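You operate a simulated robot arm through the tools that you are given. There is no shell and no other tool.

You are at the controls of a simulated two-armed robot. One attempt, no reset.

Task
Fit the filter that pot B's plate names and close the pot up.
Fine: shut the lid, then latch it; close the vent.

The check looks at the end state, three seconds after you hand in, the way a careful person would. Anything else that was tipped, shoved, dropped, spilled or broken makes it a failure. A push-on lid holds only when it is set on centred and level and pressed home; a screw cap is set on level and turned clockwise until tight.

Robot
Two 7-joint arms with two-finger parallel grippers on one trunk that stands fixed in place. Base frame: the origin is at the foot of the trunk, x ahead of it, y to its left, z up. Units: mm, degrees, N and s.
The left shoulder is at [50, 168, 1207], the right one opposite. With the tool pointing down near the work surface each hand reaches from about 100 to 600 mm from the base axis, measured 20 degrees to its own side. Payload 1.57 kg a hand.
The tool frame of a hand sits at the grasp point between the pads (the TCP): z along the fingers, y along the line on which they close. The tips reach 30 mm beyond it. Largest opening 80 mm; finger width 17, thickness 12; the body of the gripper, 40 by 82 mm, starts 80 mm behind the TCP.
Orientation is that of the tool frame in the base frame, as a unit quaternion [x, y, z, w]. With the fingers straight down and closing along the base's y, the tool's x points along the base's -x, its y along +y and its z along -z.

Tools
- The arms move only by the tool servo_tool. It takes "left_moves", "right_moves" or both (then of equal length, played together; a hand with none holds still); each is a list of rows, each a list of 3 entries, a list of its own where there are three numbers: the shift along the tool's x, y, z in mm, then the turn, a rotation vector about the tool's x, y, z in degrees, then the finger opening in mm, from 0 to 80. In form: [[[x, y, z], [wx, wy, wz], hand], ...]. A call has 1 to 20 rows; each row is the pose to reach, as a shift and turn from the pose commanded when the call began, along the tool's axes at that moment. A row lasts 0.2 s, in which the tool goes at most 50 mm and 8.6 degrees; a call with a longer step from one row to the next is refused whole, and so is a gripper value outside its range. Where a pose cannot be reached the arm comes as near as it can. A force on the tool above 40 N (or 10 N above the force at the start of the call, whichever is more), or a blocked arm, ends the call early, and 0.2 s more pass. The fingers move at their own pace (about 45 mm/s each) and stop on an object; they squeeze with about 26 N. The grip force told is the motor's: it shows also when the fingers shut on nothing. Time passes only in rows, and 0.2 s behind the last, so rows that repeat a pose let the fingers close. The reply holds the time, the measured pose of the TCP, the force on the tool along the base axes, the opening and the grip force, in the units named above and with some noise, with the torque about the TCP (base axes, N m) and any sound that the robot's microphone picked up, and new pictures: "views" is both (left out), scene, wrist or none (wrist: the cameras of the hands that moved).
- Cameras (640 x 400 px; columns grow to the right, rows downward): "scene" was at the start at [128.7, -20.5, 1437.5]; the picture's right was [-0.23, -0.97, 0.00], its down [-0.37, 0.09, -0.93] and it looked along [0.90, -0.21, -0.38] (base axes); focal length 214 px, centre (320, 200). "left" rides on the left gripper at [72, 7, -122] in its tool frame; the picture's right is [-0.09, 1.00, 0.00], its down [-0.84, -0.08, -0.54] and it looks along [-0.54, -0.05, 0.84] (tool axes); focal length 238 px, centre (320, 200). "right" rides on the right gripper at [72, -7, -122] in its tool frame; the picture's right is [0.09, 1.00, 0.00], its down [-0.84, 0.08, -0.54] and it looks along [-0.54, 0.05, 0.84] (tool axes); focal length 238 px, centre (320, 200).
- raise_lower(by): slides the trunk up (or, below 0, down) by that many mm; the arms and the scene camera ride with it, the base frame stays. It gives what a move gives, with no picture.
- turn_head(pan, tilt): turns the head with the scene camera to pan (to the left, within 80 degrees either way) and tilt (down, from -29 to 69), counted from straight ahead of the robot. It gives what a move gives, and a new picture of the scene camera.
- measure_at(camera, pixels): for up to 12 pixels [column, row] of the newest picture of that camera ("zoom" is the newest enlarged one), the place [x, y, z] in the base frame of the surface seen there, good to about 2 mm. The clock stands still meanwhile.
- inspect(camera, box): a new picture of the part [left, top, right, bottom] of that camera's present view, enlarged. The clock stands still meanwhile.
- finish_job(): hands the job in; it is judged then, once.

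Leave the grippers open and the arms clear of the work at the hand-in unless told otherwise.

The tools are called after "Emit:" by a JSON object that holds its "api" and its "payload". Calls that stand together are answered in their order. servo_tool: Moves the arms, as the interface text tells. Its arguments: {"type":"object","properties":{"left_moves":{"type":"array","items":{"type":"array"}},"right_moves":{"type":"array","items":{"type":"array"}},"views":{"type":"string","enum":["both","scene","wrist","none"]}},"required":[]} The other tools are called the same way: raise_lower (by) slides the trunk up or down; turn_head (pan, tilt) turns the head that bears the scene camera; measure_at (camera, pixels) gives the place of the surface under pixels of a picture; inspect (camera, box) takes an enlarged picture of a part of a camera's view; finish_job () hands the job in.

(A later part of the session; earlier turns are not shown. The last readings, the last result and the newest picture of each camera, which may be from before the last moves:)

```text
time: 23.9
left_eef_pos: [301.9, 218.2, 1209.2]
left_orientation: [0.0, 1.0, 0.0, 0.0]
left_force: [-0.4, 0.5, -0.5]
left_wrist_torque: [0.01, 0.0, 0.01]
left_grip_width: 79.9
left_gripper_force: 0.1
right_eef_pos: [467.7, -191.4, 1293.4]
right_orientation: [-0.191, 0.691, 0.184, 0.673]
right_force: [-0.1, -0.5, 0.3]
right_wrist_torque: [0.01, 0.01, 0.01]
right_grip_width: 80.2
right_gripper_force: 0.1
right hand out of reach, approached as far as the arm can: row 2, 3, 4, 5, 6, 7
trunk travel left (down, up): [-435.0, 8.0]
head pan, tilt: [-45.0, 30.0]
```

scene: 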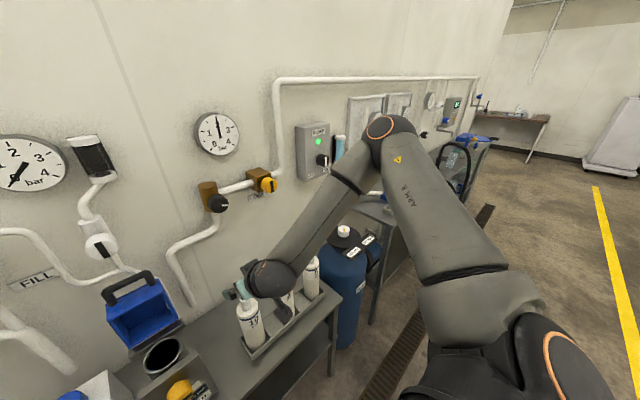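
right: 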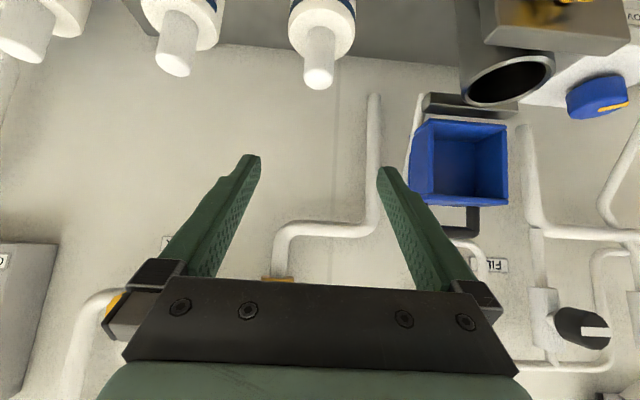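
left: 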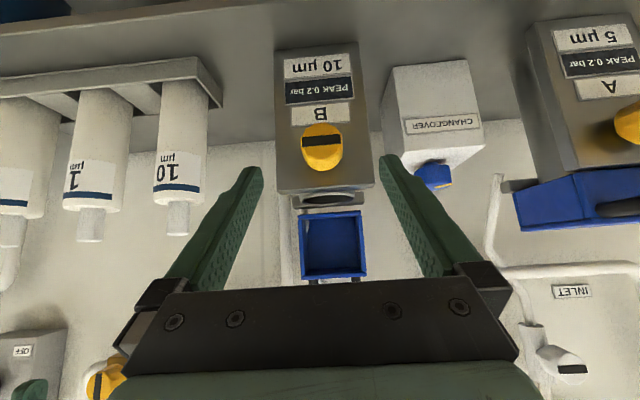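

The right arm's local posture blocks it. The left arm got 150 mm inward earlier, so I test the left arm over pot B: pitch 45°, pointing 45° to the right, to about (430,100,1180) first.

Emit:
{"api": "servo_tool", "payload": {"left_moves": [[[-16, -15, 3.6], [2.2, -5.3, 5.3], 80], [[-32, -30, 7.2], [4.4, -10.6, 10.6], 80], [[-48, -45, 10.9], [6.6, -16, 16], 80], [[-64.5, -59.5, 14.5], [8.8, -21.3, 21.3], 80], [[-80.6, -74.4, 18.1], [11, -26.6, 26.6], 80], [[-96.7, -89.2, 21.7], [13.2, -32, 32], 80], [[-112.9, -104.1, 25.4], [15.4, -37.3, 37.3], 80], [[-129, -119, 29], [17.65, -42.6, 42.6], 80]], "views": "none"}}

Emit:
{"api": "turn_head", "payload": {"pan": 0, "tilt": 35}}

```text
time: 25.7
left_eef_pos: [431.3, 99.1, 1179.7]
left_orientation: [0.354, 0.853, -0.146, 0.354]
left_force: [-0.2, 0.0, -1.0]
left_wrist_torque: [-0.04, 0.0, 0.0]
left_grip_width: 80.2
left_gripper_force: 0.1
right_eef_pos: [468.3, -189.5, 1292.3]
right_orientation: [-0.192, 0.692, 0.185, 0.671]
right_force: [0.1, -0.4, 0.3]
right_wrist_torque: [0.04, 0.0, -0.01]
right_grip_width: 80.3
right_gripper_force: 0.0
trunk travel left (down, up): [-435.0, 8.0]
head pan, tilt: [-45.0, 30.0]
```

```text
time: 26.9
left_eef_pos: [430.6, 98.9, 1180.3]
left_orientation: [0.353, 0.854, -0.146, 0.353]
left_force: [0.5, 0.5, -0.8]
left_wrist_torque: [0.0, 0.01, 0.03]
left_grip_width: 79.7
left_gripper_force: 0.0
right_eef_pos: [467.4, -190.1, 1292.1]
right_orientation: [-0.192, 0.692, 0.185, 0.67]
right_force: [-0.6, 0.1, -0.6]
right_wrist_torque: [0.0, -0.02, 0.0]
right_grip_width: 79.9
right_gripper_force: 0.1
trunk travel left (down, up): [-435.0, 8.0]
head pan, tilt: [0.0, 35.0]
```

scene: 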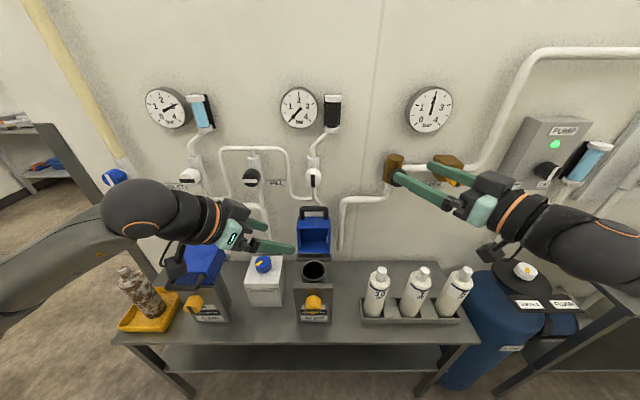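

Left reached it. Next, left on to (569,21,1180), right over pot B's mouth.

Emit:
{"api": "servo_tool", "payload": {"left_moves": [[[-27, 10.6, 27], [0, 0, 0], 80], [[-54, 21.2, 54], [0, 0, 0], 80], [[-81, 31.8, 81], [0, 0, 0], 80], [[-108, 42.4, 108], [0, 0, 0], 80]], "views": "scene"}}

```text
time: 27.9
left_eef_pos: [569.1, 21.6, 1181.7]
left_orientation: [0.353, 0.854, -0.146, 0.354]
left_force: [-0.3, -0.8, -0.1]
left_wrist_torque: [0.0, -0.01, -0.02]
left_grip_width: 79.8
left_gripper_force: 0.0
right_eef_pos: [468.4, -190.4, 1294.0]
right_orientation: [-0.191, 0.692, 0.185, 0.671]
right_force: [0.1, -0.5, -0.9]
right_wrist_torque: [0.01, 0.0, 0.02]
right_grip_width: 79.8
right_gripper_force: 0.1
trunk travel left (down, up): [-435.0, 8.0]
head pan, tilt: [0.0, 35.0]
```

scene: 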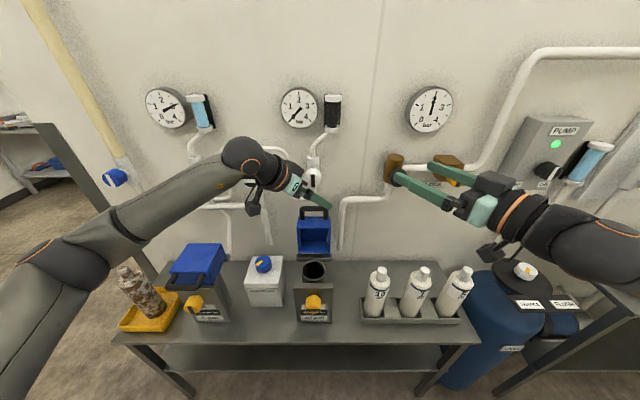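

The left arm reaches over the pot well. Maybe the left can even reach the cartridge itself. I first retract the right hand straight back along its own fingers to clear the space.

Emit:
{"api": "servo_tool", "payload": {"right_moves": [[[0, 0, -40], [0, 0, 0], 80], [[0, 0, -80], [0, 0, 0], 80], [[0, 0, -120], [0, 0, 0], 80], [[0, 0, -160], [0, 0, 0], 80], [[0, 0, -200], [0, 0, 0], 80]], "views": "scene"}}

```text
time: 29.1
left_eef_pos: [567.3, 22.2, 1182.3]
left_orientation: [0.354, 0.853, -0.147, 0.354]
left_force: [-0.3, -0.2, 0.6]
left_wrist_torque: [-0.03, 0.01, 0.03]
left_grip_width: 79.9
left_gripper_force: 0.2
right_eef_pos: [379.4, -273.7, 1316.9]
right_orientation: [-0.19, 0.692, 0.184, 0.672]
right_force: [-0.4, 1.4, 0.0]
right_wrist_torque: [0.0, 0.02, 0.0]
right_grip_width: 80.0
right_gripper_force: 0.1
right hand out of reach, approached as far as the arm can: row 2, 3, 4, 5
trunk travel left (down, up): [-435.0, 8.0]
head pan, tilt: [0.0, 35.0]
```

scene: 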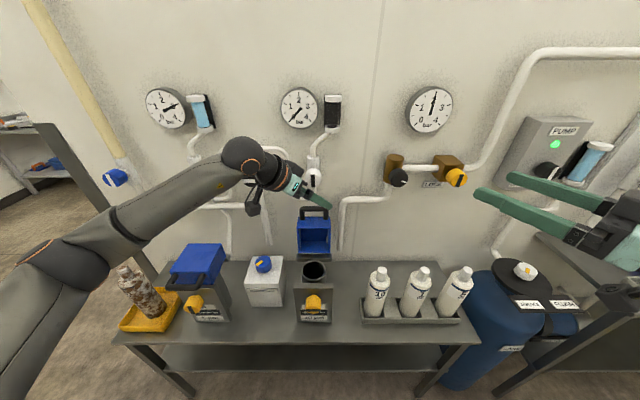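

Now the left hand: more yaw and flatter (70° to the right, pitch 60°), moving toward the cartridge side at height 1180: (541,-80,1182).

Emit:
{"api": "servo_tool", "payload": {"left_moves": [[[-9.5, -22.6, 9.5], [5, -3.7, 3.8], 80], [[-19, -45.2, 19], [9.9, -7.4, 7.6], 80], [[-28.5, -67.9, 28.5], [14.9, -11.1, 11.5], 80], [[-38, -90.5, 38], [19.9, -14.8, 15.3], 80]], "views": "none"}}

```text
time: 30.1
left_eef_pos: [563.1, -68.8, 1184.8]
left_orientation: [0.408, 0.772, -0.221, 0.433]
left_force: [0.3, -0.6, -0.2]
left_wrist_torque: [0.04, -0.04, 0.03]
left_grip_width: 79.9
left_gripper_force: 0.1
left hand out of reach, approached as far as the arm can: row 3, 4
right_eef_pos: [379.4, -276.8, 1314.0]
right_orientation: [-0.189, 0.692, 0.185, 0.672]
right_force: [0.1, -0.4, -0.4]
right_wrist_torque: [0.04, 0.03, 0.03]
right_grip_width: 79.9
right_gripper_force: 0.1
trunk travel left (down, up): [-435.0, 8.0]
head pan, tilt: [0.0, 35.0]
```

Left's limit there is y≈-69, so it can't get the cartridge. By symmetry the right arm in the same posture as the left could reach the pot; its elbow posture just drifted badly. I bring the right hand back to a vertical neutral pose near (300,-220,1250), and retract the left hand to give space.

Emit:
{"api": "servo_tool", "payload": {"left_moves": [[[9.3, -1.1, -15.1], [0, 0, 0], 80], [[18.6, -2.1, -30.2], [0, 0, 0], 80], [[28, -3.2, -45.3], [0, 0, 0], 80], [[37.3, -4.2, -60.4], [0, 0, 0], 80], [[46.6, -5.3, -75.5], [0, 0, 0], 80], [[56, -6.3, -90.5], [0, 0, 0], 80], [[65.3, -7.4, -105.6], [0, 0, 0], 80], [[74.6, -8.5, -120.7], [0, 0, 0], 80], [[84, -9.5, -135.8], [0, 0, 0], 80], [[93.3, -10.6, -150.9], [0, 0, 0], 80], [[102.6, -11.6, -166], [0, 0, 0], 80], [[111.9, -12.7, -181.1], [0, 0, 0], 80]], "right_moves": [[[5.3, 7.4, -3.3], [2, 7.3, 2], 80], [[10.7, 14.8, -6.7], [3.9, 14.6, 3.9], 80], [[16, 22.2, -10], [5.9, 21.9, 5.9], 80], [[21.3, 29.6, -13.3], [7.8, 29.2, 7.8], 80], [[26.7, 37, -16.6], [9.8, 36.5, 9.8], 80], [[32, 44.5, -20], [11.8, 43.9, 11.8], 80], [[37.3, 51.9, -23.3], [13.7, 51.2, 13.7], 80], [[42.7, 59.3, -26.6], [15.7, 58.5, 15.7], 80], [[48, 66.7, -29.9], [17.6, 65.8, 17.6], 80], [[53.3, 74.1, -33.3], [19.6, 73.1, 19.6], 80], [[58.7, 81.5, -36.6], [21.5, 80.4, 21.5], 80], [[64, 88.9, -39.9], [23.5, 87.7, 23.5], 80]], "views": "scene"}}

```text
time: 32.6
left_eef_pos: [432.6, 103.7, 1183.2]
left_orientation: [0.407, 0.772, -0.223, 0.434]
left_force: [-0.3, 0.7, 0.5]
left_wrist_torque: [0.02, -0.01, -0.01]
left_grip_width: 80.0
left_gripper_force: 0.0
right_eef_pos: [297.2, -220.5, 1254.6]
right_orientation: [-0.007, 1.0, -0.009, -0.013]
right_force: [0.6, -0.1, -0.7]
right_wrist_torque: [-0.04, -0.01, 0.0]
right_grip_width: 80.3
right_gripper_force: 0.0
right hand out of reach, approached as far as the arm can: row 1, 2, 3
trunk travel left (down, up): [-435.0, 8.0]
head pan, tilt: [0.0, 35.0]
```

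scene: 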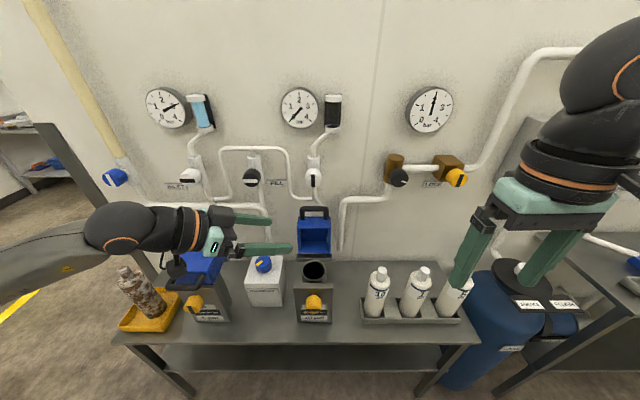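

Now the mirrored move for the right hand: pitch 45°, pointing 45° left, to (431,-99,1180).

Emit:
{"api": "servo_tool", "payload": {"right_moves": [[[-16.8, 15.1, 9.4], [-2.2, -5.3, -5.3], 80], [[-33.5, 30.3, 18.8], [-4.4, -10.7, -10.7], 80], [[-50.3, 45.4, 28.1], [-6.6, -16, -16], 80], [[-67, 60.5, 37.5], [-8.8, -21.3, -21.3], 80], [[-83.8, 75.6, 46.9], [-11, -26.6, -26.6], 80], [[-100.5, 90.8, 56.3], [-13.2, -32, -32], 80], [[-117.3, 105.9, 65.6], [-15.4, -37.3, -37.3], 80], [[-134, 121, 75], [-17.65, -42.6, -42.6], 80]], "views": "scene"}}

```text
time: 34.5
left_eef_pos: [433.5, 101.7, 1183.9]
left_orientation: [0.407, 0.772, -0.222, 0.434]
left_force: [-0.3, -0.5, 0.1]
left_wrist_torque: [-0.01, -0.02, 0.0]
left_grip_width: 80.2
left_gripper_force: 0.1
right_eef_pos: [427.4, -99.3, 1174.0]
right_orientation: [-0.362, 0.856, 0.147, 0.339]
right_force: [-0.5, 0.8, 0.4]
right_wrist_torque: [-0.01, 0.0, 0.0]
right_grip_width: 80.0
right_gripper_force: 0.0
trunk travel left (down, up): [-435.0, 8.0]
head pan, tilt: [0.0, 35.0]
```

scene: 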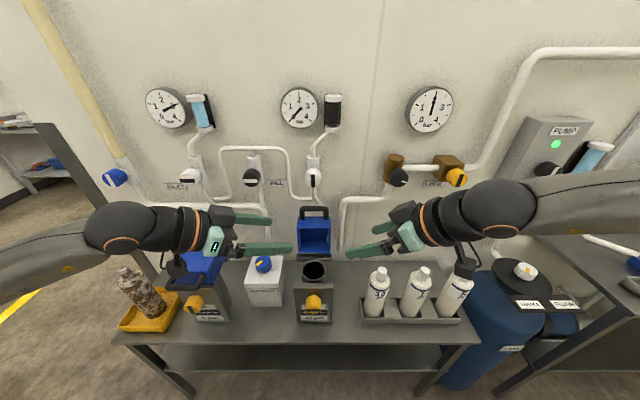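

Reached. Now forward-left toward (565,-21,1175).

Emit:
{"api": "servo_tool", "payload": {"right_moves": [[[-27, -10.6, 27], [0, 0, 0], 80], [[-54, -21.2, 54], [0, 0, 0], 80], [[-81, -31.8, 81], [0, 0, 0], 80], [[-108, -42.4, 108], [0, 0, 0], 80]], "views": "scene"}}

```text
time: 35.5
left_eef_pos: [431.7, 101.4, 1184.5]
left_orientation: [0.407, 0.772, -0.222, 0.436]
left_force: [-0.1, 0.3, 0.4]
left_wrist_torque: [0.0, 0.0, -0.04]
left_grip_width: 79.9
left_gripper_force: 0.1
right_eef_pos: [549.2, -41.1, 1173.5]
right_orientation: [-0.36, 0.857, 0.145, 0.339]
right_force: [-0.5, 0.1, -0.6]
right_wrist_torque: [0.0, -0.01, -0.01]
right_grip_width: 80.0
right_gripper_force: 0.1
right hand out of reach, approached as far as the arm can: row 4
trunk travel left (down, up): [-435.0, 8.0]
head pan, tilt: [0.0, 35.0]
```

scene: 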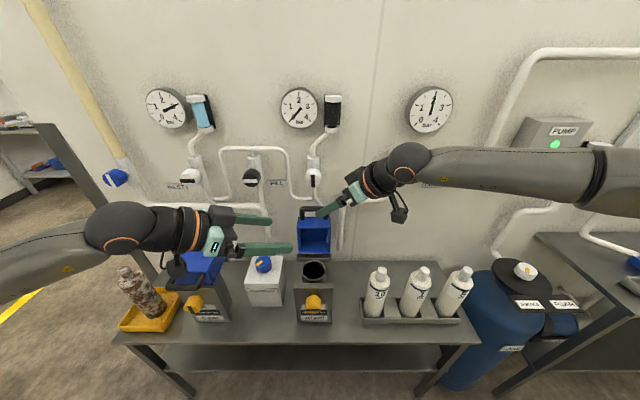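

Same limit as before (y≈-41) with the right elbow high; the left's elbow is lower. I send the right hand to a low, inward pose close to the trunk (like the left did) so its elbow drops: about (356,-60,960), pitch 45°, no yaw.

Emit:
{"api": "servo_tool", "payload": {"right_moves": [[[36.7, 17.6, 6.4], [4.5, 0, 4.5], 80], [[73.3, 35.1, 12.7], [9.1, 0, 9.1], 80], [[110, 52.7, 19.1], [13.6, 0, 13.6], 80], [[146.6, 70.3, 25.5], [18.2, 0, 18.2], 80], [[183.3, 87.9, 31.9], [22.7, 0, 22.7], 80], [[219.9, 105.4, 38.2], [27.3, 0, 27.3], 80], [[256.6, 123, 44.6], [31.8, 0, 31.8], 80]], "views": "scene"}}

```text
time: 37.0
left_eef_pos: [433.9, 102.0, 1182.5]
left_orientation: [0.407, 0.772, -0.222, 0.434]
left_force: [0.1, 0.3, 0.3]
left_wrist_torque: [-0.01, 0.01, 0.01]
left_grip_width: 80.3
left_gripper_force: 0.0
right_eef_pos: [383.7, -156.9, 1033.3]
right_orientation: [-0.01, 0.928, -0.004, 0.372]
right_force: [0.0, 0.2, 0.7]
right_wrist_torque: [-0.01, 0.0, 0.02]
right_grip_width: 80.0
right_gripper_force: 0.0
right hand out of reach, approached as far as the arm can: row 3, 4, 5, 6, 7
trunk travel left (down, up): [-435.0, 8.0]
head pan, tilt: [0.0, 35.0]
```

scene: 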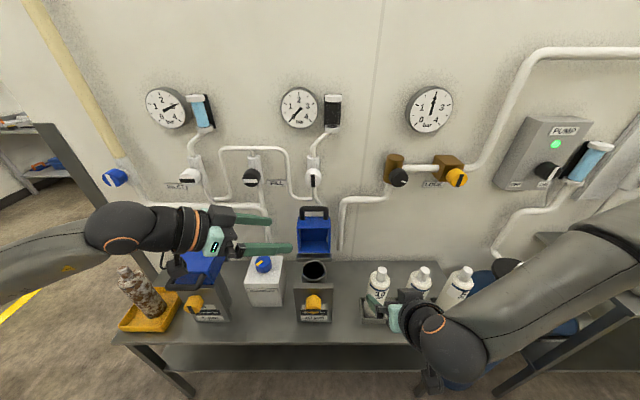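

The right posture limits it when pulled in. A flatter hand with more yaw needs the wrist only at about (466,-144,1220), which is near places it has already reached. I test pitch 70°, yaw 40° at (480,-100,1150) first; left hand backs off 100 mm.

Emit:
{"api": "servo_tool", "payload": {"left_moves": [[[0, 0, -16.7], [0, 0, 0], 80], [[0, 0, -33.3], [0, 0, 0], 80], [[0, 0, -50], [0, 0, 0], 80], [[0, 0, -66.7], [0, 0, 0], 80], [[0, 0, -83.3], [0, 0, 0], 80], [[0, 0, -100], [0, 0, 0], 80]], "right_moves": [[[-25, 9.5, -2.9], [-5.6, -4.15, -3.7], 80], [[-50.1, 19, -5.8], [-11.3, -8.3, -7.3], 80], [[-75.2, 28.5, -8.7], [-16.9, -12.5, -11], 80], [[-100.2, 38, -11.6], [-22.5, -16.6, -14.7], 80], [[-125.2, 47.5, -14.5], [-28.2, -20.8, -18.3], 80], [[-150.3, 57, -17.4], [-33.8, -24.9, -22], 80]], "views": "none"}}

```text
time: 38.5
left_eef_pos: [397.1, 138.9, 1221.8]
left_orientation: [0.405, 0.774, -0.219, 0.434]
left_force: [0.7, -0.1, 0.5]
left_wrist_torque: [0.01, 0.02, 0.02]
left_grip_width: 80.2
left_gripper_force: 0.0
left hand out of reach, approached as far as the arm can: row 3, 4, 5, 6
right_eef_pos: [484.8, -99.9, 1166.2]
right_orientation: [-0.292, 0.772, 0.194, 0.53]
right_force: [0.9, -0.1, 0.1]
right_wrist_torque: [0.02, 0.01, 0.0]
right_grip_width: 79.9
right_gripper_force: 0.1
right hand out of reach, approached as far as the arm can: row 4, 5, 6
trunk travel left (down, up): [-435.0, 8.0]
head pan, tilt: [0.0, 35.0]
```

Let me look at the left arm's elbow, to compare with the right's posture.

Emit:
{"api": "turn_head", "payload": {"pan": 55, "tilt": 35}}

Emit:
{"api": "turn_head", "payload": {"pan": -50, "tilt": 25}}

```text
time: 39.7
left_eef_pos: [399.2, 138.9, 1224.3]
left_orientation: [0.404, 0.775, -0.218, 0.435]
left_force: [0.0, 0.1, -0.3]
left_wrist_torque: [-0.02, -0.01, -0.02]
left_grip_width: 80.2
left_gripper_force: 0.0
right_eef_pos: [482.9, -100.1, 1165.4]
right_orientation: [-0.291, 0.773, 0.194, 0.529]
right_force: [-0.9, 1.0, 0.8]
right_wrist_torque: [0.01, -0.01, -0.01]
right_grip_width: 79.9
right_gripper_force: 0.0
trunk travel left (down, up): [-435.0, 8.0]
head pan, tilt: [55.0, 35.0]
```

scene: 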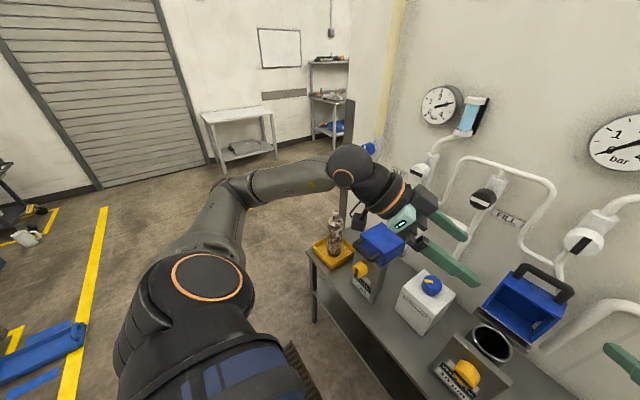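

```text
time: 41.5
left_eef_pos: [396.7, 139.3, 1221.4]
left_orientation: [0.404, 0.775, -0.218, 0.435]
left_force: [0.2, -0.3, -0.5]
left_wrist_torque: [-0.02, -0.03, -0.01]
left_grip_width: 80.1
left_gripper_force: 0.1
right_eef_pos: [483.0, -100.3, 1166.3]
right_orientation: [-0.291, 0.773, 0.194, 0.529]
right_force: [0.7, 0.1, -0.3]
right_wrist_torque: [0.0, 0.01, -0.01]
right_grip_width: 80.1
right_gripper_force: 0.0
trunk travel left (down, up): [-435.0, 8.0]
head pan, tilt: [-50.0, 25.0]
```

scene: 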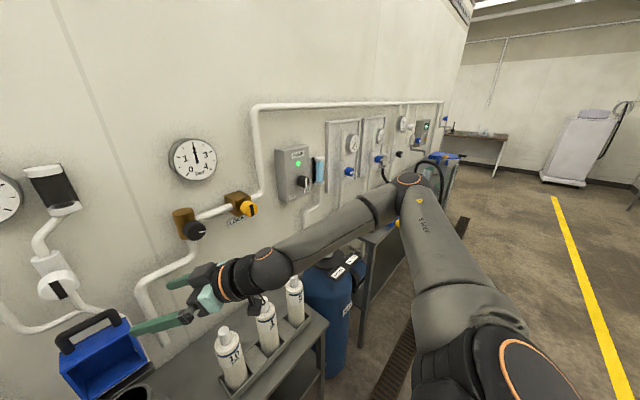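

Left's elbow hangs low, the right's is high. A pose with the hand high and pointing slightly upward forces the right elbow down. I move the right hand to about (380,-250,1350), fingers 20° above horizontal.

Emit:
{"api": "servo_tool", "payload": {"right_moves": [[[-17.5, -8.1, -38.6], [3.4, -6.9, 0.1], 80], [[-34.9, -16.2, -77.2], [6.8, -13.8, 0.1], 80], [[-52.4, -24.3, -115.7], [10.2, -20.7, 0.2], 80], [[-69.9, -32.5, -154.3], [13.6, -27.7, 0.3], 80], [[-87.3, -40.6, -192.9], [17, -34.6, 0.3], 80], [[-104.8, -48.7, -231.5], [20.4, -41.5, 0.4], 80]], "views": "scene"}}

```text
time: 42.9
left_eef_pos: [396.6, 140.3, 1222.5]
left_orientation: [0.405, 0.774, -0.22, 0.434]
left_force: [-0.8, -0.3, -0.3]
left_wrist_torque: [0.01, -0.02, -0.01]
left_grip_width: 79.7
left_gripper_force: 0.0
right_eef_pos: [418.8, -275.1, 1347.9]
right_orientation: [-0.104, 0.557, 0.149, 0.811]
right_force: [0.0, -0.4, -0.6]
right_wrist_torque: [0.01, 0.04, -0.01]
right_grip_width: 79.9
right_gripper_force: 0.1
right hand out of reach, approached as far as the arm can: row 1, 2, 3, 4, 5, 6
trunk travel left (down, up): [-435.0, 8.0]
head pan, tilt: [-50.0, 25.0]
```

scene: 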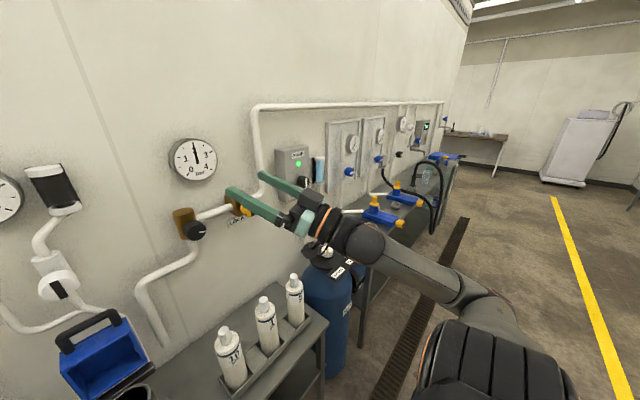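

The right elbow is now low. I come back inward: pitch 70°, yaw 45°, to (480,-100,1200).

Emit:
{"api": "servo_tool", "payload": {"right_moves": [[[30.2, 23.6, 9.8], [-4.1, 6.7, 0], 80], [[60.3, 47.2, 19.6], [-8.2, 13.5, 0.1], 80], [[90.5, 70.9, 29.4], [-12.3, 20.2, 0.1], 80], [[120.7, 94.5, 39.2], [-16.3, 26.9, 0.1], 80], [[150.8, 118.1, 49], [-20.4, 33.7, 0.2], 80], [[181, 141.7, 58.8], [-24.5, 40.4, 0.2], 80]], "views": "scene"}}

```text
time: 44.3
left_eef_pos: [397.2, 138.5, 1222.7]
left_orientation: [0.405, 0.775, -0.219, 0.434]
left_force: [-0.5, 0.2, 0.7]
left_wrist_torque: [-0.02, -0.01, 0.0]
left_grip_width: 80.0
left_gripper_force: 0.1
right_eef_pos: [479.3, -102.2, 1196.5]
right_orientation: [-0.315, 0.757, 0.218, 0.529]
right_force: [0.6, -0.1, -0.7]
right_wrist_torque: [0.0, 0.01, 0.04]
right_grip_width: 80.1
right_gripper_force: 0.0
trunk travel left (down, up): [-435.0, 8.0]
head pan, tilt: [-50.0, 25.0]
```

scene: 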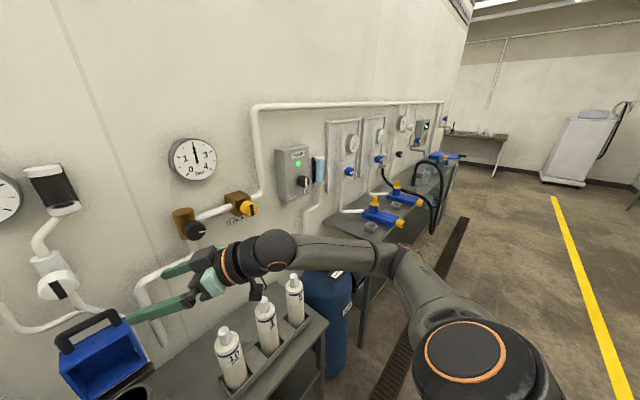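

Good posture now, and the pose was reached. I test moving over the pot: to (569,21,1160).

Emit:
{"api": "servo_tool", "payload": {"right_moves": [[[-4.2, 5.9, 38.6], [0, 0, 0], 80], [[-8.4, 11.7, 77.1], [0, 0, 0], 80], [[-12.6, 17.6, 115.7], [0, 0, 0], 80], [[-16.8, 23.4, 154.2], [0, 0, 0], 80]], "views": "scene"}}

```text
time: 45.3
left_eef_pos: [396.8, 139.7, 1223.4]
left_orientation: [0.405, 0.775, -0.219, 0.434]
left_force: [-0.2, -0.2, 0.2]
left_wrist_torque: [0.01, -0.02, -0.02]
left_grip_width: 80.1
left_gripper_force: 0.1
right_eef_pos: [570.0, 21.0, 1160.9]
right_orientation: [-0.314, 0.757, 0.218, 0.53]
right_force: [0.8, 0.0, -0.1]
right_wrist_torque: [0.02, -0.03, 0.0]
right_grip_width: 80.5
right_gripper_force: 0.1
trunk travel left (down, up): [-435.0, 8.0]
head pan, tilt: [-50.0, 25.0]
```

scene: 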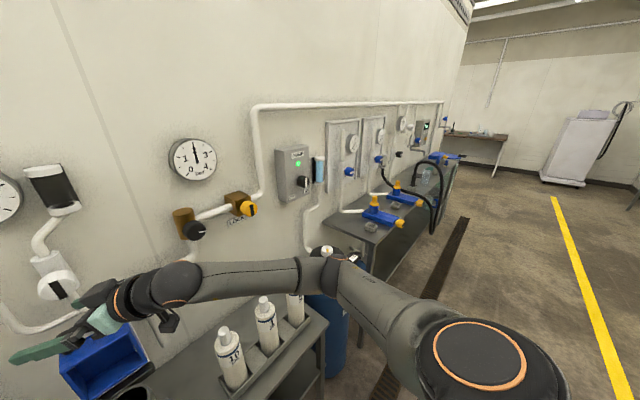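

The right hand is over the pot now. I test descending straight down to z≈945 (fingers stay above the rim at 890) to be sure the whole insertion stroke is reachable.

Emit:
{"api": "servo_tool", "payload": {"right_moves": [[[40.4, 0, 14.7], [0, 0, 0], 80], [[80.8, 0, 29.4], [0, 0, 0], 80], [[121.3, 0, 44.1], [0, 0, 0], 80], [[161.7, 0, 58.8], [0, 0, 0], 80], [[202.1, 0, 73.5], [0, 0, 0], 80]], "views": "both"}}

Emit:
{"api": "turn_head", "payload": {"pan": -5, "tilt": 40}}

```text
time: 46.5
left_eef_pos: [398.4, 138.9, 1222.5]
left_orientation: [0.404, 0.775, -0.218, 0.434]
left_force: [-0.1, 0.0, 0.3]
left_wrist_torque: [0.04, 0.03, 0.01]
left_grip_width: 80.2
left_gripper_force: 0.0
right_eef_pos: [568.9, 19.9, 945.9]
right_orientation: [-0.313, 0.758, 0.218, 0.53]
right_force: [1.0, 0.2, -0.3]
right_wrist_torque: [0.01, 0.02, 0.03]
right_grip_width: 80.3
right_gripper_force: 0.0
trunk travel left (down, up): [-435.0, 8.0]
head pan, tilt: [-50.0, 25.0]
```

scene: 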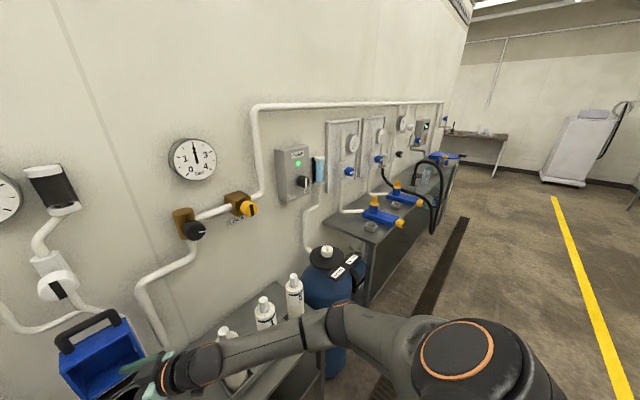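
right: 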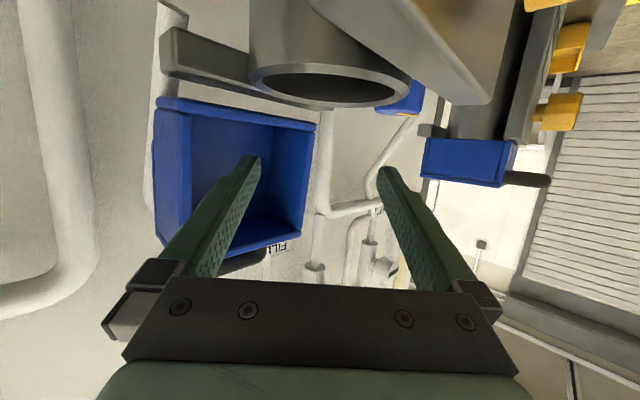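

```text
time: 47.6
left_eef_pos: [398.0, 137.5, 1222.6]
left_orientation: [0.404, 0.775, -0.218, 0.435]
left_force: [0.1, 0.9, 0.2]
left_wrist_torque: [-0.01, 0.02, 0.0]
left_grip_width: 80.1
left_gripper_force: 0.1
right_eef_pos: [570.6, 19.8, 946.3]
right_orientation: [-0.313, 0.757, 0.218, 0.53]
right_force: [-0.2, -0.3, 0.0]
right_wrist_torque: [0.01, 0.01, 0.02]
right_grip_width: 79.8
right_gripper_force: 0.2
trunk travel left (down, up): [-435.0, 8.0]
head pan, tilt: [-5.0, 40.0]
```

scene: 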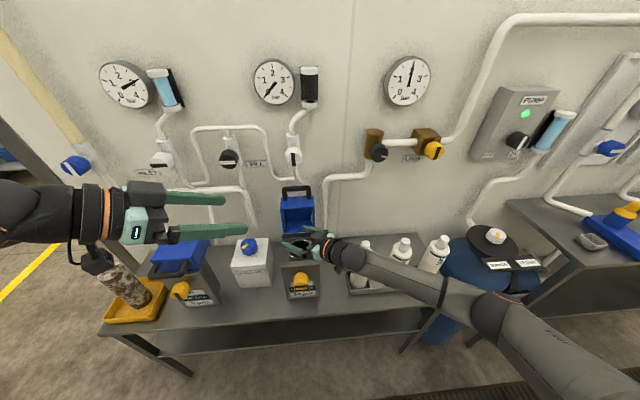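

The full stroke is reachable. I check the forearm's clearance to the cartridges in the rack and measure the pot rim from this closer wrist view.

Emit:
{"api": "measure_at", "payload": {"camera": "scene", "pixels": [[350, 255], [390, 268], [430, 285], [470, 300], [500, 318], [401, 243], [440, 242]]}}

Emit:
{"api": "inspect", "payload": {"camera": "scene", "box": [260, 170, 480, 320]}}

Emit:
{"api": "measure_at", "payload": {"camera": "right", "pixels": [[254, 78], [300, 103], [340, 107], [380, 104], [409, 85], [262, 90], [400, 98], [330, 67], [280, 72], [380, 72], [490, 100], [310, 5]]}}

```text
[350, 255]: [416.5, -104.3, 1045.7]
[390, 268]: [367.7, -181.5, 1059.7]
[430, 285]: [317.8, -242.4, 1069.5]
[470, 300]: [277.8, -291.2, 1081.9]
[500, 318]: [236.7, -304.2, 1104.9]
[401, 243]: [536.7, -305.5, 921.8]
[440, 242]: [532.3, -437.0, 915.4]
```

```text
2.67 times, centred on (370, 245) of scene
```

zoom: 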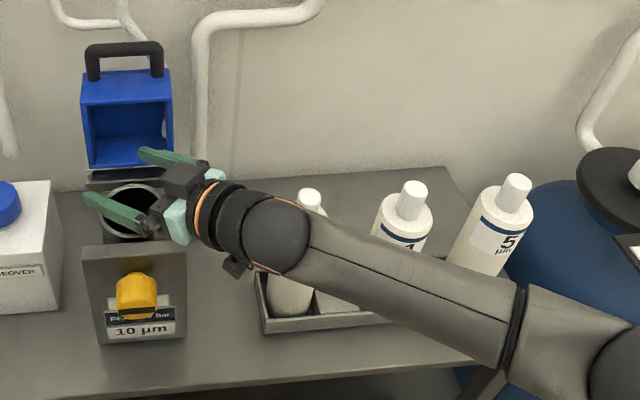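

```text
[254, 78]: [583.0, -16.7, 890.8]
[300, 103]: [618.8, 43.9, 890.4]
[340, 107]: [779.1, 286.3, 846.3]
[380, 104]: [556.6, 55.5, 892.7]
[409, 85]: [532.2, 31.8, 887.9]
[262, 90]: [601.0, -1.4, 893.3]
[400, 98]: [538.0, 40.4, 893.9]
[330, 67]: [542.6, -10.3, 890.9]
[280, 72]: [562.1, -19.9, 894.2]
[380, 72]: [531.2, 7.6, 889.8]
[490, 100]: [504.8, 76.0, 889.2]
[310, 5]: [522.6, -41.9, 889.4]
```

Forearm stays at x<420, so it is clear of the rack. I zoom on the pot rim to fix its centre precisely.

Emit:
{"api": "inspect", "payload": {"camera": "right", "box": [235, 45, 425, 125]}}

```text
3.37 times, centred on (330, 85) of right
```

zoom: 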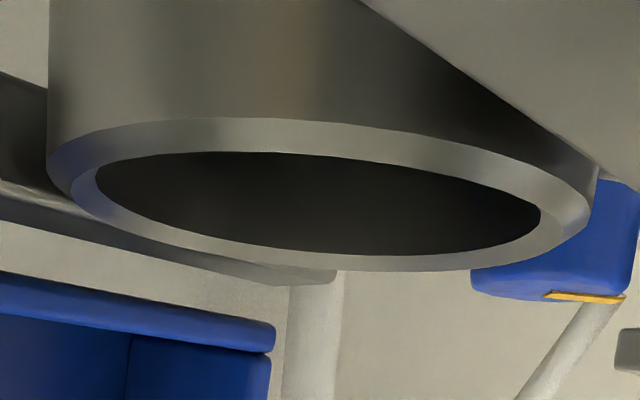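

The rim has a wide bevelled ring (good as a lead-in). I measure points around the middle of this ring.

Emit:
{"api": "measure_at", "payload": {"camera": "zoom", "pixels": [[250, 128], [120, 138], [66, 172], [90, 207], [170, 239], [300, 264], [420, 266], [520, 250], [575, 215], [560, 183], [480, 155], [380, 136]]}}

Emit:
{"api": "measure_at", "payload": {"camera": "zoom", "pixels": [[250, 151], [110, 165], [97, 190], [150, 221], [250, 246], [350, 253], [450, 251], [525, 235], [540, 212], [480, 184], [400, 165], [320, 155]]}}

```text
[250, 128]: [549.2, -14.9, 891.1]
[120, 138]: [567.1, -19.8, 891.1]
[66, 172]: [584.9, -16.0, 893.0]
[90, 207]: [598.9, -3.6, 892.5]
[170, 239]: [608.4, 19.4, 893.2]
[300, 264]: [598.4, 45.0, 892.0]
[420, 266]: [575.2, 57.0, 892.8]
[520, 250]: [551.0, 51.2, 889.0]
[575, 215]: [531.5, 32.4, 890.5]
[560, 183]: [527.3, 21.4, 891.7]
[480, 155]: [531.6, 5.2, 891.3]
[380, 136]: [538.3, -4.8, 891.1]
```

```text
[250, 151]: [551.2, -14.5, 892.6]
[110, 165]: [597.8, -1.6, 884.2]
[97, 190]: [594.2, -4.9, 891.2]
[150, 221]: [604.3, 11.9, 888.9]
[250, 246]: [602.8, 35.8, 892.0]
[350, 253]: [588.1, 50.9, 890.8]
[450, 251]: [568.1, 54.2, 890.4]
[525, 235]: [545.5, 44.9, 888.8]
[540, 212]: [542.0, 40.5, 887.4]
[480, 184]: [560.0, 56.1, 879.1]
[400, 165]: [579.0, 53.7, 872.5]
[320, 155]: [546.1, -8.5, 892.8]
```

Rim centre is about (568.3, 18.9), inner radius ≈35, versus cartridge radius ≈32. Now I lift, move over to the 10 µm cartridge with the same hand orientation, and stop 55 mm above its spigot to measure it the same way.

Emit:
{"api": "servo_tool", "payload": {"right_moves": [[[-35.2, 0, -12.8], [0, 0, 0], 80], [[-70.5, 0, -25.6], [0, 0, 0], 80], [[-105.7, 0, -38.5], [0, 0, 0], 80], [[-141, 0, -51.3], [0, 0, 0], 80], [[-129.4, -25.9, -83], [0, 0, 0], 80], [[-117.9, -51.8, -114.8], [0, 0, 0], 80], [[-106.3, -77.6, -146.5], [0, 0, 0], 80], [[-94.8, -103.5, -178.3], [0, 0, 0], 80], [[-83.2, -129.4, -210], [0, 0, 0], 80], [[-48.7, -129.4, -197.5], [0, 0, 0], 80], [[-14.3, -129.4, -184.9], [0, 0, 0], 80], [[20.2, -129.4, -172.4], [0, 0, 0], 80]], "views": "both"}}

```text
time: 50.2
left_eef_pos: [398.5, 137.9, 1223.2]
left_orientation: [0.404, 0.775, -0.218, 0.434]
left_force: [-0.3, -0.7, -1.0]
left_wrist_torque: [0.04, -0.03, 0.03]
left_grip_width: 80.1
left_gripper_force: 0.0
right_eef_pos: [539.3, -193.9, 987.2]
right_orientation: [-0.312, 0.757, 0.218, 0.532]
right_force: [1.2, 0.1, 0.1]
right_wrist_torque: [0.01, -0.02, 0.03]
right_grip_width: 80.1
right_gripper_force: 0.0
trunk travel left (down, up): [-435.0, 8.0]
head pan, tilt: [-5.0, 40.0]
```

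scene: 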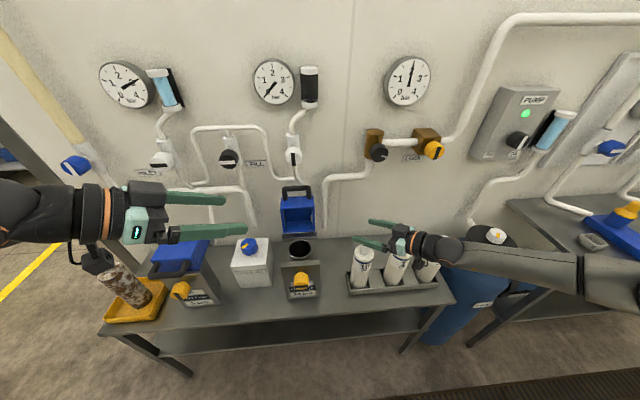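
right: 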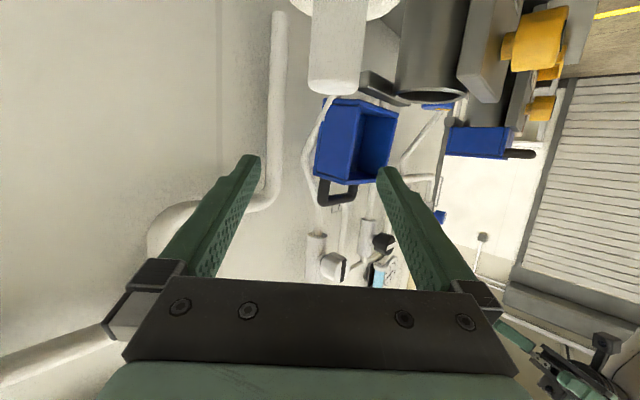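

The spigot's top end is at about (334,88) in the right wrist view. I zoom there and measure the spigot edges.

Emit:
{"api": "inspect", "payload": {"camera": "right", "box": [270, 0, 410, 110]}}

Emit:
{"api": "measure_at", "payload": {"camera": "right", "pixels": [[334, 90], [334, 80], [310, 75], [315, 85], [325, 90], [345, 90], [355, 86], [359, 75], [334, 50], [312, 40], [358, 40], [320, 40]]}}

```text
3.64 times, centred on (340, 55) of right
```

zoom: 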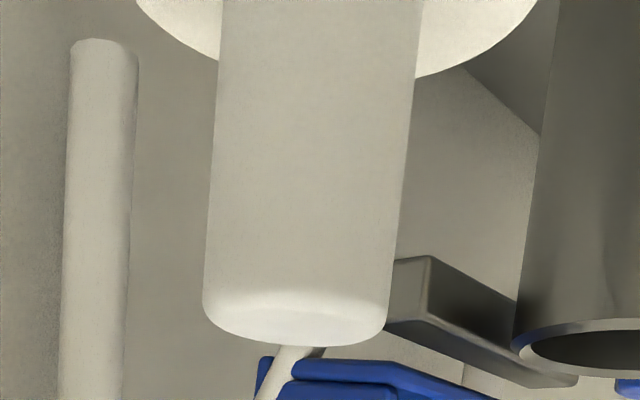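

```text
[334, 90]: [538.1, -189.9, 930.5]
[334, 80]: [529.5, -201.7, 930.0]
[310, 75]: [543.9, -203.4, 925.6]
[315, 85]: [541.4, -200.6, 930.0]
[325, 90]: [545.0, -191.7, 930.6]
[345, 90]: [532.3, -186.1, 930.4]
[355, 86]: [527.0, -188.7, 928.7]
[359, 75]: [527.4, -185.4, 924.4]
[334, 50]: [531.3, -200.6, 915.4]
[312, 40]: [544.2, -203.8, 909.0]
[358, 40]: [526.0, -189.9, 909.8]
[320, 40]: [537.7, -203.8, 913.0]
```

Spigot axis ≈ (540.4,-191.3), top z≈930.5, body top ≈885. I centre on it and descend to TCP z≈917, fingers straddling the spigot with opening 56.

Emit:
{"api": "servo_tool", "payload": {"right_moves": [[[0, 0, 0], [0, 0, 0], 56], [[16.2, 1, 6.6], [0, 0, 0], 56], [[32.5, 1, 13.2], [0, 0, 0], 56], [[48.7, 1, 19.9], [0, 0, 0], 56], [[64.9, 1, 26.5], [0, 0, 0], 56]], "views": "both"}}

```text
time: 51.4
left_eef_pos: [397.6, 139.8, 1223.1]
left_orientation: [0.404, 0.774, -0.219, 0.435]
left_force: [-0.6, -0.6, -0.1]
left_wrist_torque: [0.03, -0.01, -0.02]
left_grip_width: 79.8
left_gripper_force: 0.0
right_eef_pos: [541.8, -187.7, 917.6]
right_orientation: [-0.313, 0.757, 0.219, 0.53]
right_force: [-0.4, 0.7, -0.1]
right_wrist_torque: [-0.01, 0.02, 0.0]
right_grip_width: 56.1
right_gripper_force: 0.0
trunk travel left (down, up): [-435.0, 8.0]
head pan, tilt: [-5.0, 40.0]
```

scene: 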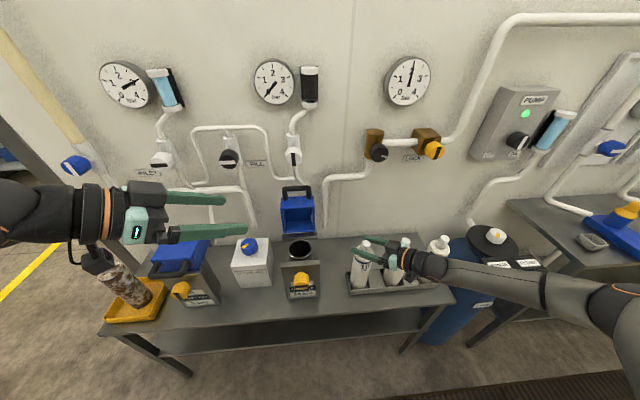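
right: 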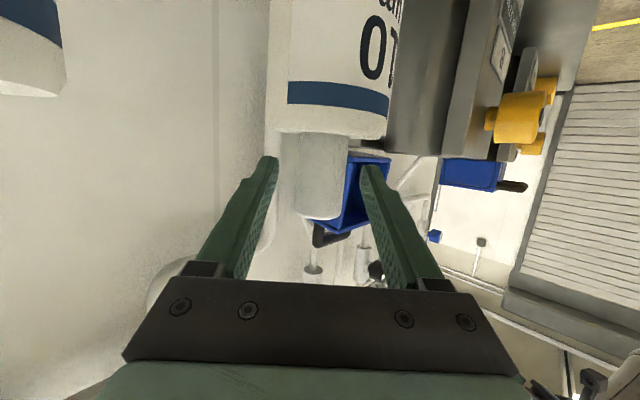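

The spigot is centred between the fingers (col ≈323, rows 130–215). I close the right gripper on it.

Emit:
{"api": "servo_tool", "payload": {"right_moves": [[[0, 0, 0], [0, 0, 0], 10], [[0, 0, 0], [0, 0, 0], 10], [[0, 0, 0], [0, 0, 0], 10], [[0, 0, 0], [0, 0, 0], 10]], "views": "wrist"}}

```text
time: 52.4
left_eef_pos: [397.5, 138.3, 1223.1]
left_orientation: [0.405, 0.774, -0.219, 0.435]
left_force: [0.2, 0.8, 0.7]
left_wrist_torque: [0.0, 0.02, 0.01]
left_grip_width: 80.0
left_gripper_force: 0.0
right_eef_pos: [541.1, -189.3, 917.4]
right_orientation: [-0.313, 0.757, 0.218, 0.53]
right_force: [0.4, -0.1, 0.0]
right_wrist_torque: [0.15, -0.03, 0.02]
right_grip_width: 27.0
right_gripper_force: 25.8
trunk travel left (down, up): [-435.0, 8.0]
head pan, tilt: [-5.0, 40.0]
```

right: 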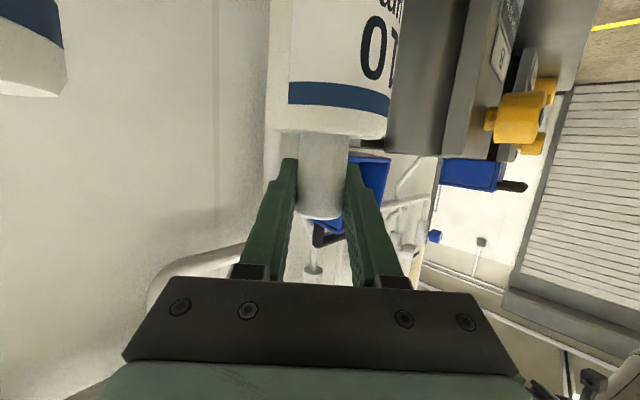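

Gripped firmly (27 mm, 26 N). I lift straight up 40 mm slowly and check.

Emit:
{"api": "servo_tool", "payload": {"right_moves": [[[-4.7, 0, -1.7], [0, 0, 0], 10], [[-14.1, 0, -5.1], [0, 0, 0], 10], [[-25.8, 0, -9.4], [0, 0, 0], 10], [[-37.6, 0, -13.7], [0, 0, 0], 10]], "views": "both"}}

```text
time: 53.4
left_eef_pos: [397.0, 139.2, 1222.2]
left_orientation: [0.404, 0.774, -0.219, 0.435]
left_force: [-0.6, 0.5, -0.7]
left_wrist_torque: [-0.01, 0.03, 0.01]
left_grip_width: 80.2
left_gripper_force: 0.0
right_eef_pos: [541.5, -188.3, 957.8]
right_orientation: [-0.312, 0.757, 0.218, 0.531]
right_force: [0.5, -0.4, -2.1]
right_wrist_torque: [0.03, 0.06, 0.0]
right_grip_width: 27.5
right_gripper_force: 25.7
trunk travel left (down, up): [-435.0, 8.0]
head pan, tilt: [-5.0, 40.0]
```

scene: 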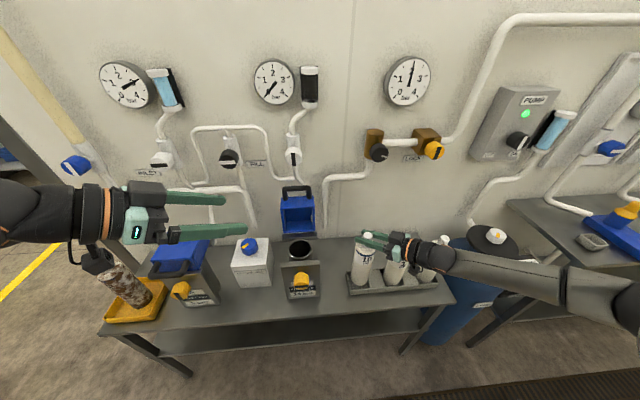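
right: 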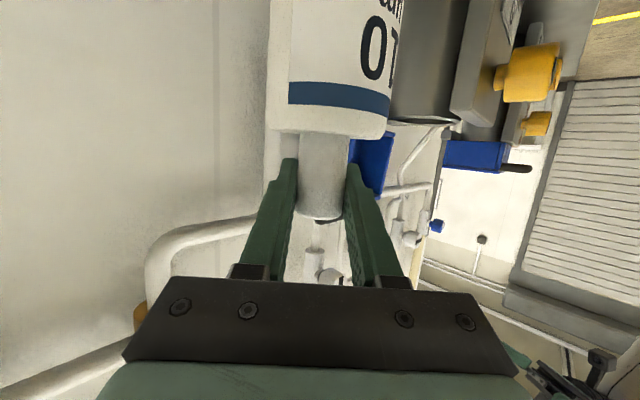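

It is lifted and hangs steady (≈2 N). I lift on to TCP z≈1150, so that its bottom clears the rim by ~25 mm.

Emit:
{"api": "servo_tool", "payload": {"right_moves": [[[-25.8, 0, -9.4], [0, 0, 0], 10], [[-51.5, 0, -18.8], [0, 0, 0], 10], [[-77.3, 0, -28.2], [0, 0, 0], 10], [[-103, 0, -37.5], [0, 0, 0], 10], [[-128.8, 0, -46.9], [0, 0, 0], 10], [[-154.5, 0, -56.3], [0, 0, 0], 10], [[-180.3, 0, -65.7], [0, 0, 0], 10]], "views": "both"}}

```text
time: 55.0
left_eef_pos: [397.3, 138.7, 1223.5]
left_orientation: [0.405, 0.774, -0.219, 0.434]
left_force: [0.2, 0.5, 0.4]
left_wrist_torque: [-0.02, -0.01, 0.0]
left_grip_width: 80.0
left_gripper_force: 0.0
right_eef_pos: [539.7, -189.0, 1149.4]
right_orientation: [-0.313, 0.757, 0.219, 0.529]
right_force: [-0.7, 0.6, -2.0]
right_wrist_torque: [0.04, 0.0, -0.01]
right_grip_width: 27.1
right_gripper_force: 26.4
trunk travel left (down, up): [-435.0, 8.0]
head pan, tilt: [-5.0, 40.0]
```

scene: 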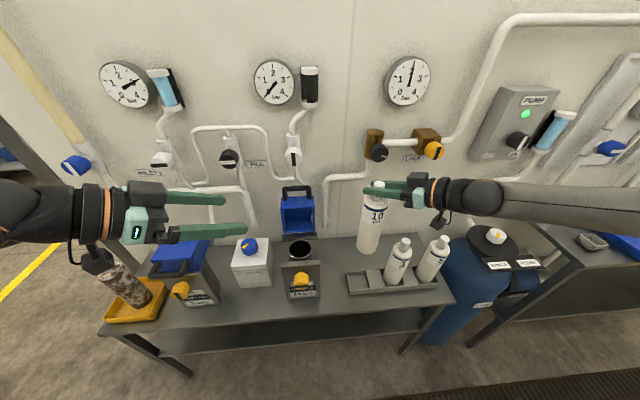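
right: 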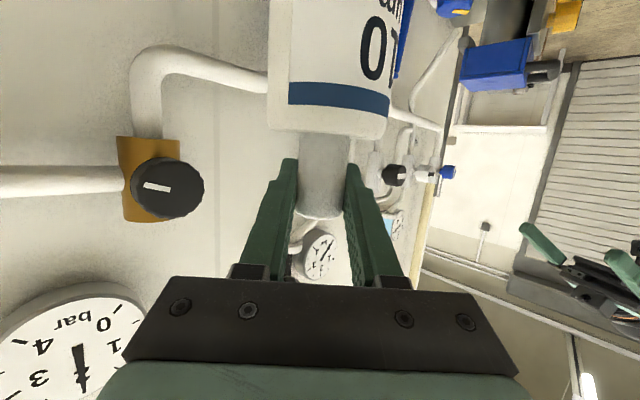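

Cartridge hangs clear. I measure the spigot/body in the wrist view and its verticality in the scene view before moving over the pot.

Emit:
{"api": "measure_at", "payload": {"camera": "right", "pixels": [[323, 160], [323, 175], [328, 60], [328, 30], [328, 120], [272, 60], [386, 60], [272, 20]]}}

Emit:
{"api": "inspect", "payload": {"camera": "scene", "box": [320, 160, 420, 270]}}

```text
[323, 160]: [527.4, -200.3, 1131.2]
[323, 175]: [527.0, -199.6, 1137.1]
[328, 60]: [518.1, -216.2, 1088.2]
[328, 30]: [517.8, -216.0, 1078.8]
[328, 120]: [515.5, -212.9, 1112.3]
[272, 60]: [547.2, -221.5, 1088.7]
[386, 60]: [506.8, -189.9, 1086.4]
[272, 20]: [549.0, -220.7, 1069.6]
```

```text
3.64 times, centred on (370, 215) of scene
```

zoom: 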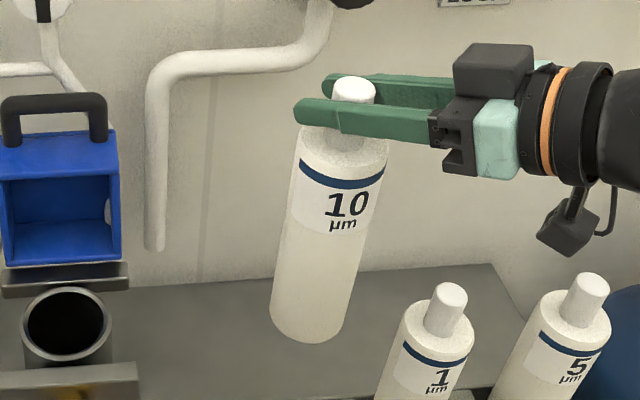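

I measure points along the cartridge's centre line in this zoom to check that it hangs upright.

Emit:
{"api": "measure_at", "payload": {"camera": "zoom", "pixels": [[342, 185], [336, 210], [331, 230], [325, 255], [320, 275], [315, 295], [311, 315], [309, 330], [290, 225], [372, 225], [276, 290], [352, 290]]}}

```text
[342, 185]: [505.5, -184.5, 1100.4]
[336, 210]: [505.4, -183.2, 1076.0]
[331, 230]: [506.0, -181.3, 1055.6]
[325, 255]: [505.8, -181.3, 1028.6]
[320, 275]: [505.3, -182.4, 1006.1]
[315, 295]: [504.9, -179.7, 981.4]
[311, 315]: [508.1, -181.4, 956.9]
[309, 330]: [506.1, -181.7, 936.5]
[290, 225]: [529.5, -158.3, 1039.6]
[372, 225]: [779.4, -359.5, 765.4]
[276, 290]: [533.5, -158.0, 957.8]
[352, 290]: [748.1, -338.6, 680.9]
```

The cartridge hangs upright (front line x≈505.5 from z=1100 to 936). Its axis is ≈(-1.5,-2.5) mm from the TCP. I carry it over the pot to put the axis at (568.3,18.9), keeping z=1150.

Emit:
{"api": "servo_tool", "payload": {"right_moves": [[[-4, 9, 11], [0, 0, 0], 10], [[-11, 24, 30], [0, 0, 0], 10], [[-18.2, 40, 49.8], [0, 0, 0], 10], [[-25.5, 56, 69.7], [0, 0, 0], 10], [[-32.7, 72, 89.6], [0, 0, 0], 10], [[-40, 88, 109.6], [0, 0, 0], 10], [[-47.3, 104, 129.5], [0, 0, 0], 10], [[-54, 119, 148], [0, 0, 0], 10], [[-58.2, 127.9, 159.4], [0, 0, 0], 10]], "views": "both"}}

```text
time: 57.0
left_eef_pos: [397.0, 138.8, 1222.6]
left_orientation: [0.404, 0.775, -0.219, 0.434]
left_force: [0.1, -0.4, -0.6]
left_wrist_torque: [-0.04, 0.01, 0.02]
left_grip_width: 80.2
left_gripper_force: 0.1
right_eef_pos: [571.5, 25.0, 1147.8]
right_orientation: [-0.313, 0.757, 0.218, 0.531]
right_force: [-0.4, -0.9, -2.0]
right_wrist_torque: [0.01, 0.02, 0.02]
right_grip_width: 27.2
right_gripper_force: 26.1
trunk travel left (down, up): [-435.0, 8.0]
head pan, tilt: [-5.0, 40.0]
```

scene: 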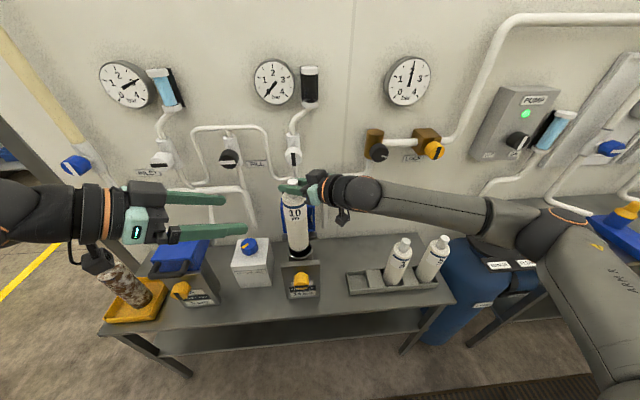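
right: 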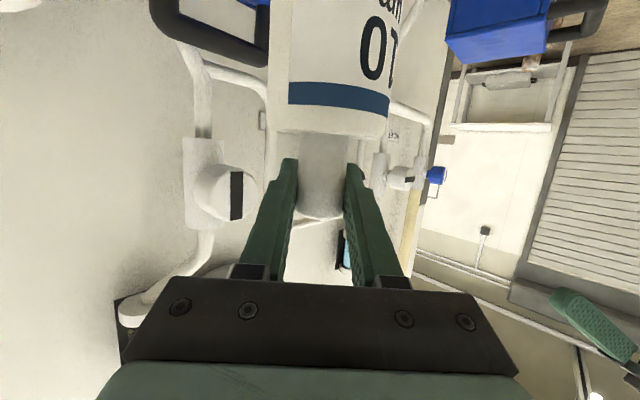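

It's above the mouth. I zoom in to compare the cartridge's bottom with the rim.

Emit:
{"api": "inspect", "payload": {"camera": "scene", "box": [265, 170, 335, 270]}}

Emit:
{"api": "inspect", "payload": {"camera": "scene", "box": [275, 225, 325, 265]}}

```text
4.00 times, centred on (300, 220) of scene
```

zoom: 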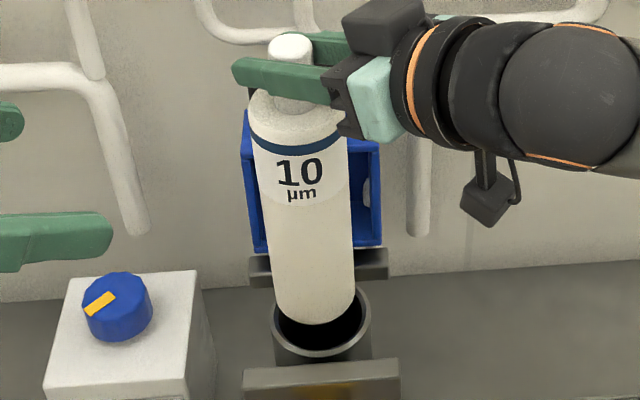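

```text
10.00 times, centred on (300, 245) of scene
```

zoom: 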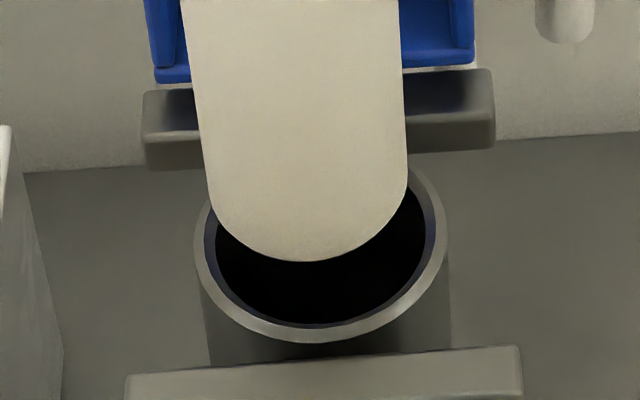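

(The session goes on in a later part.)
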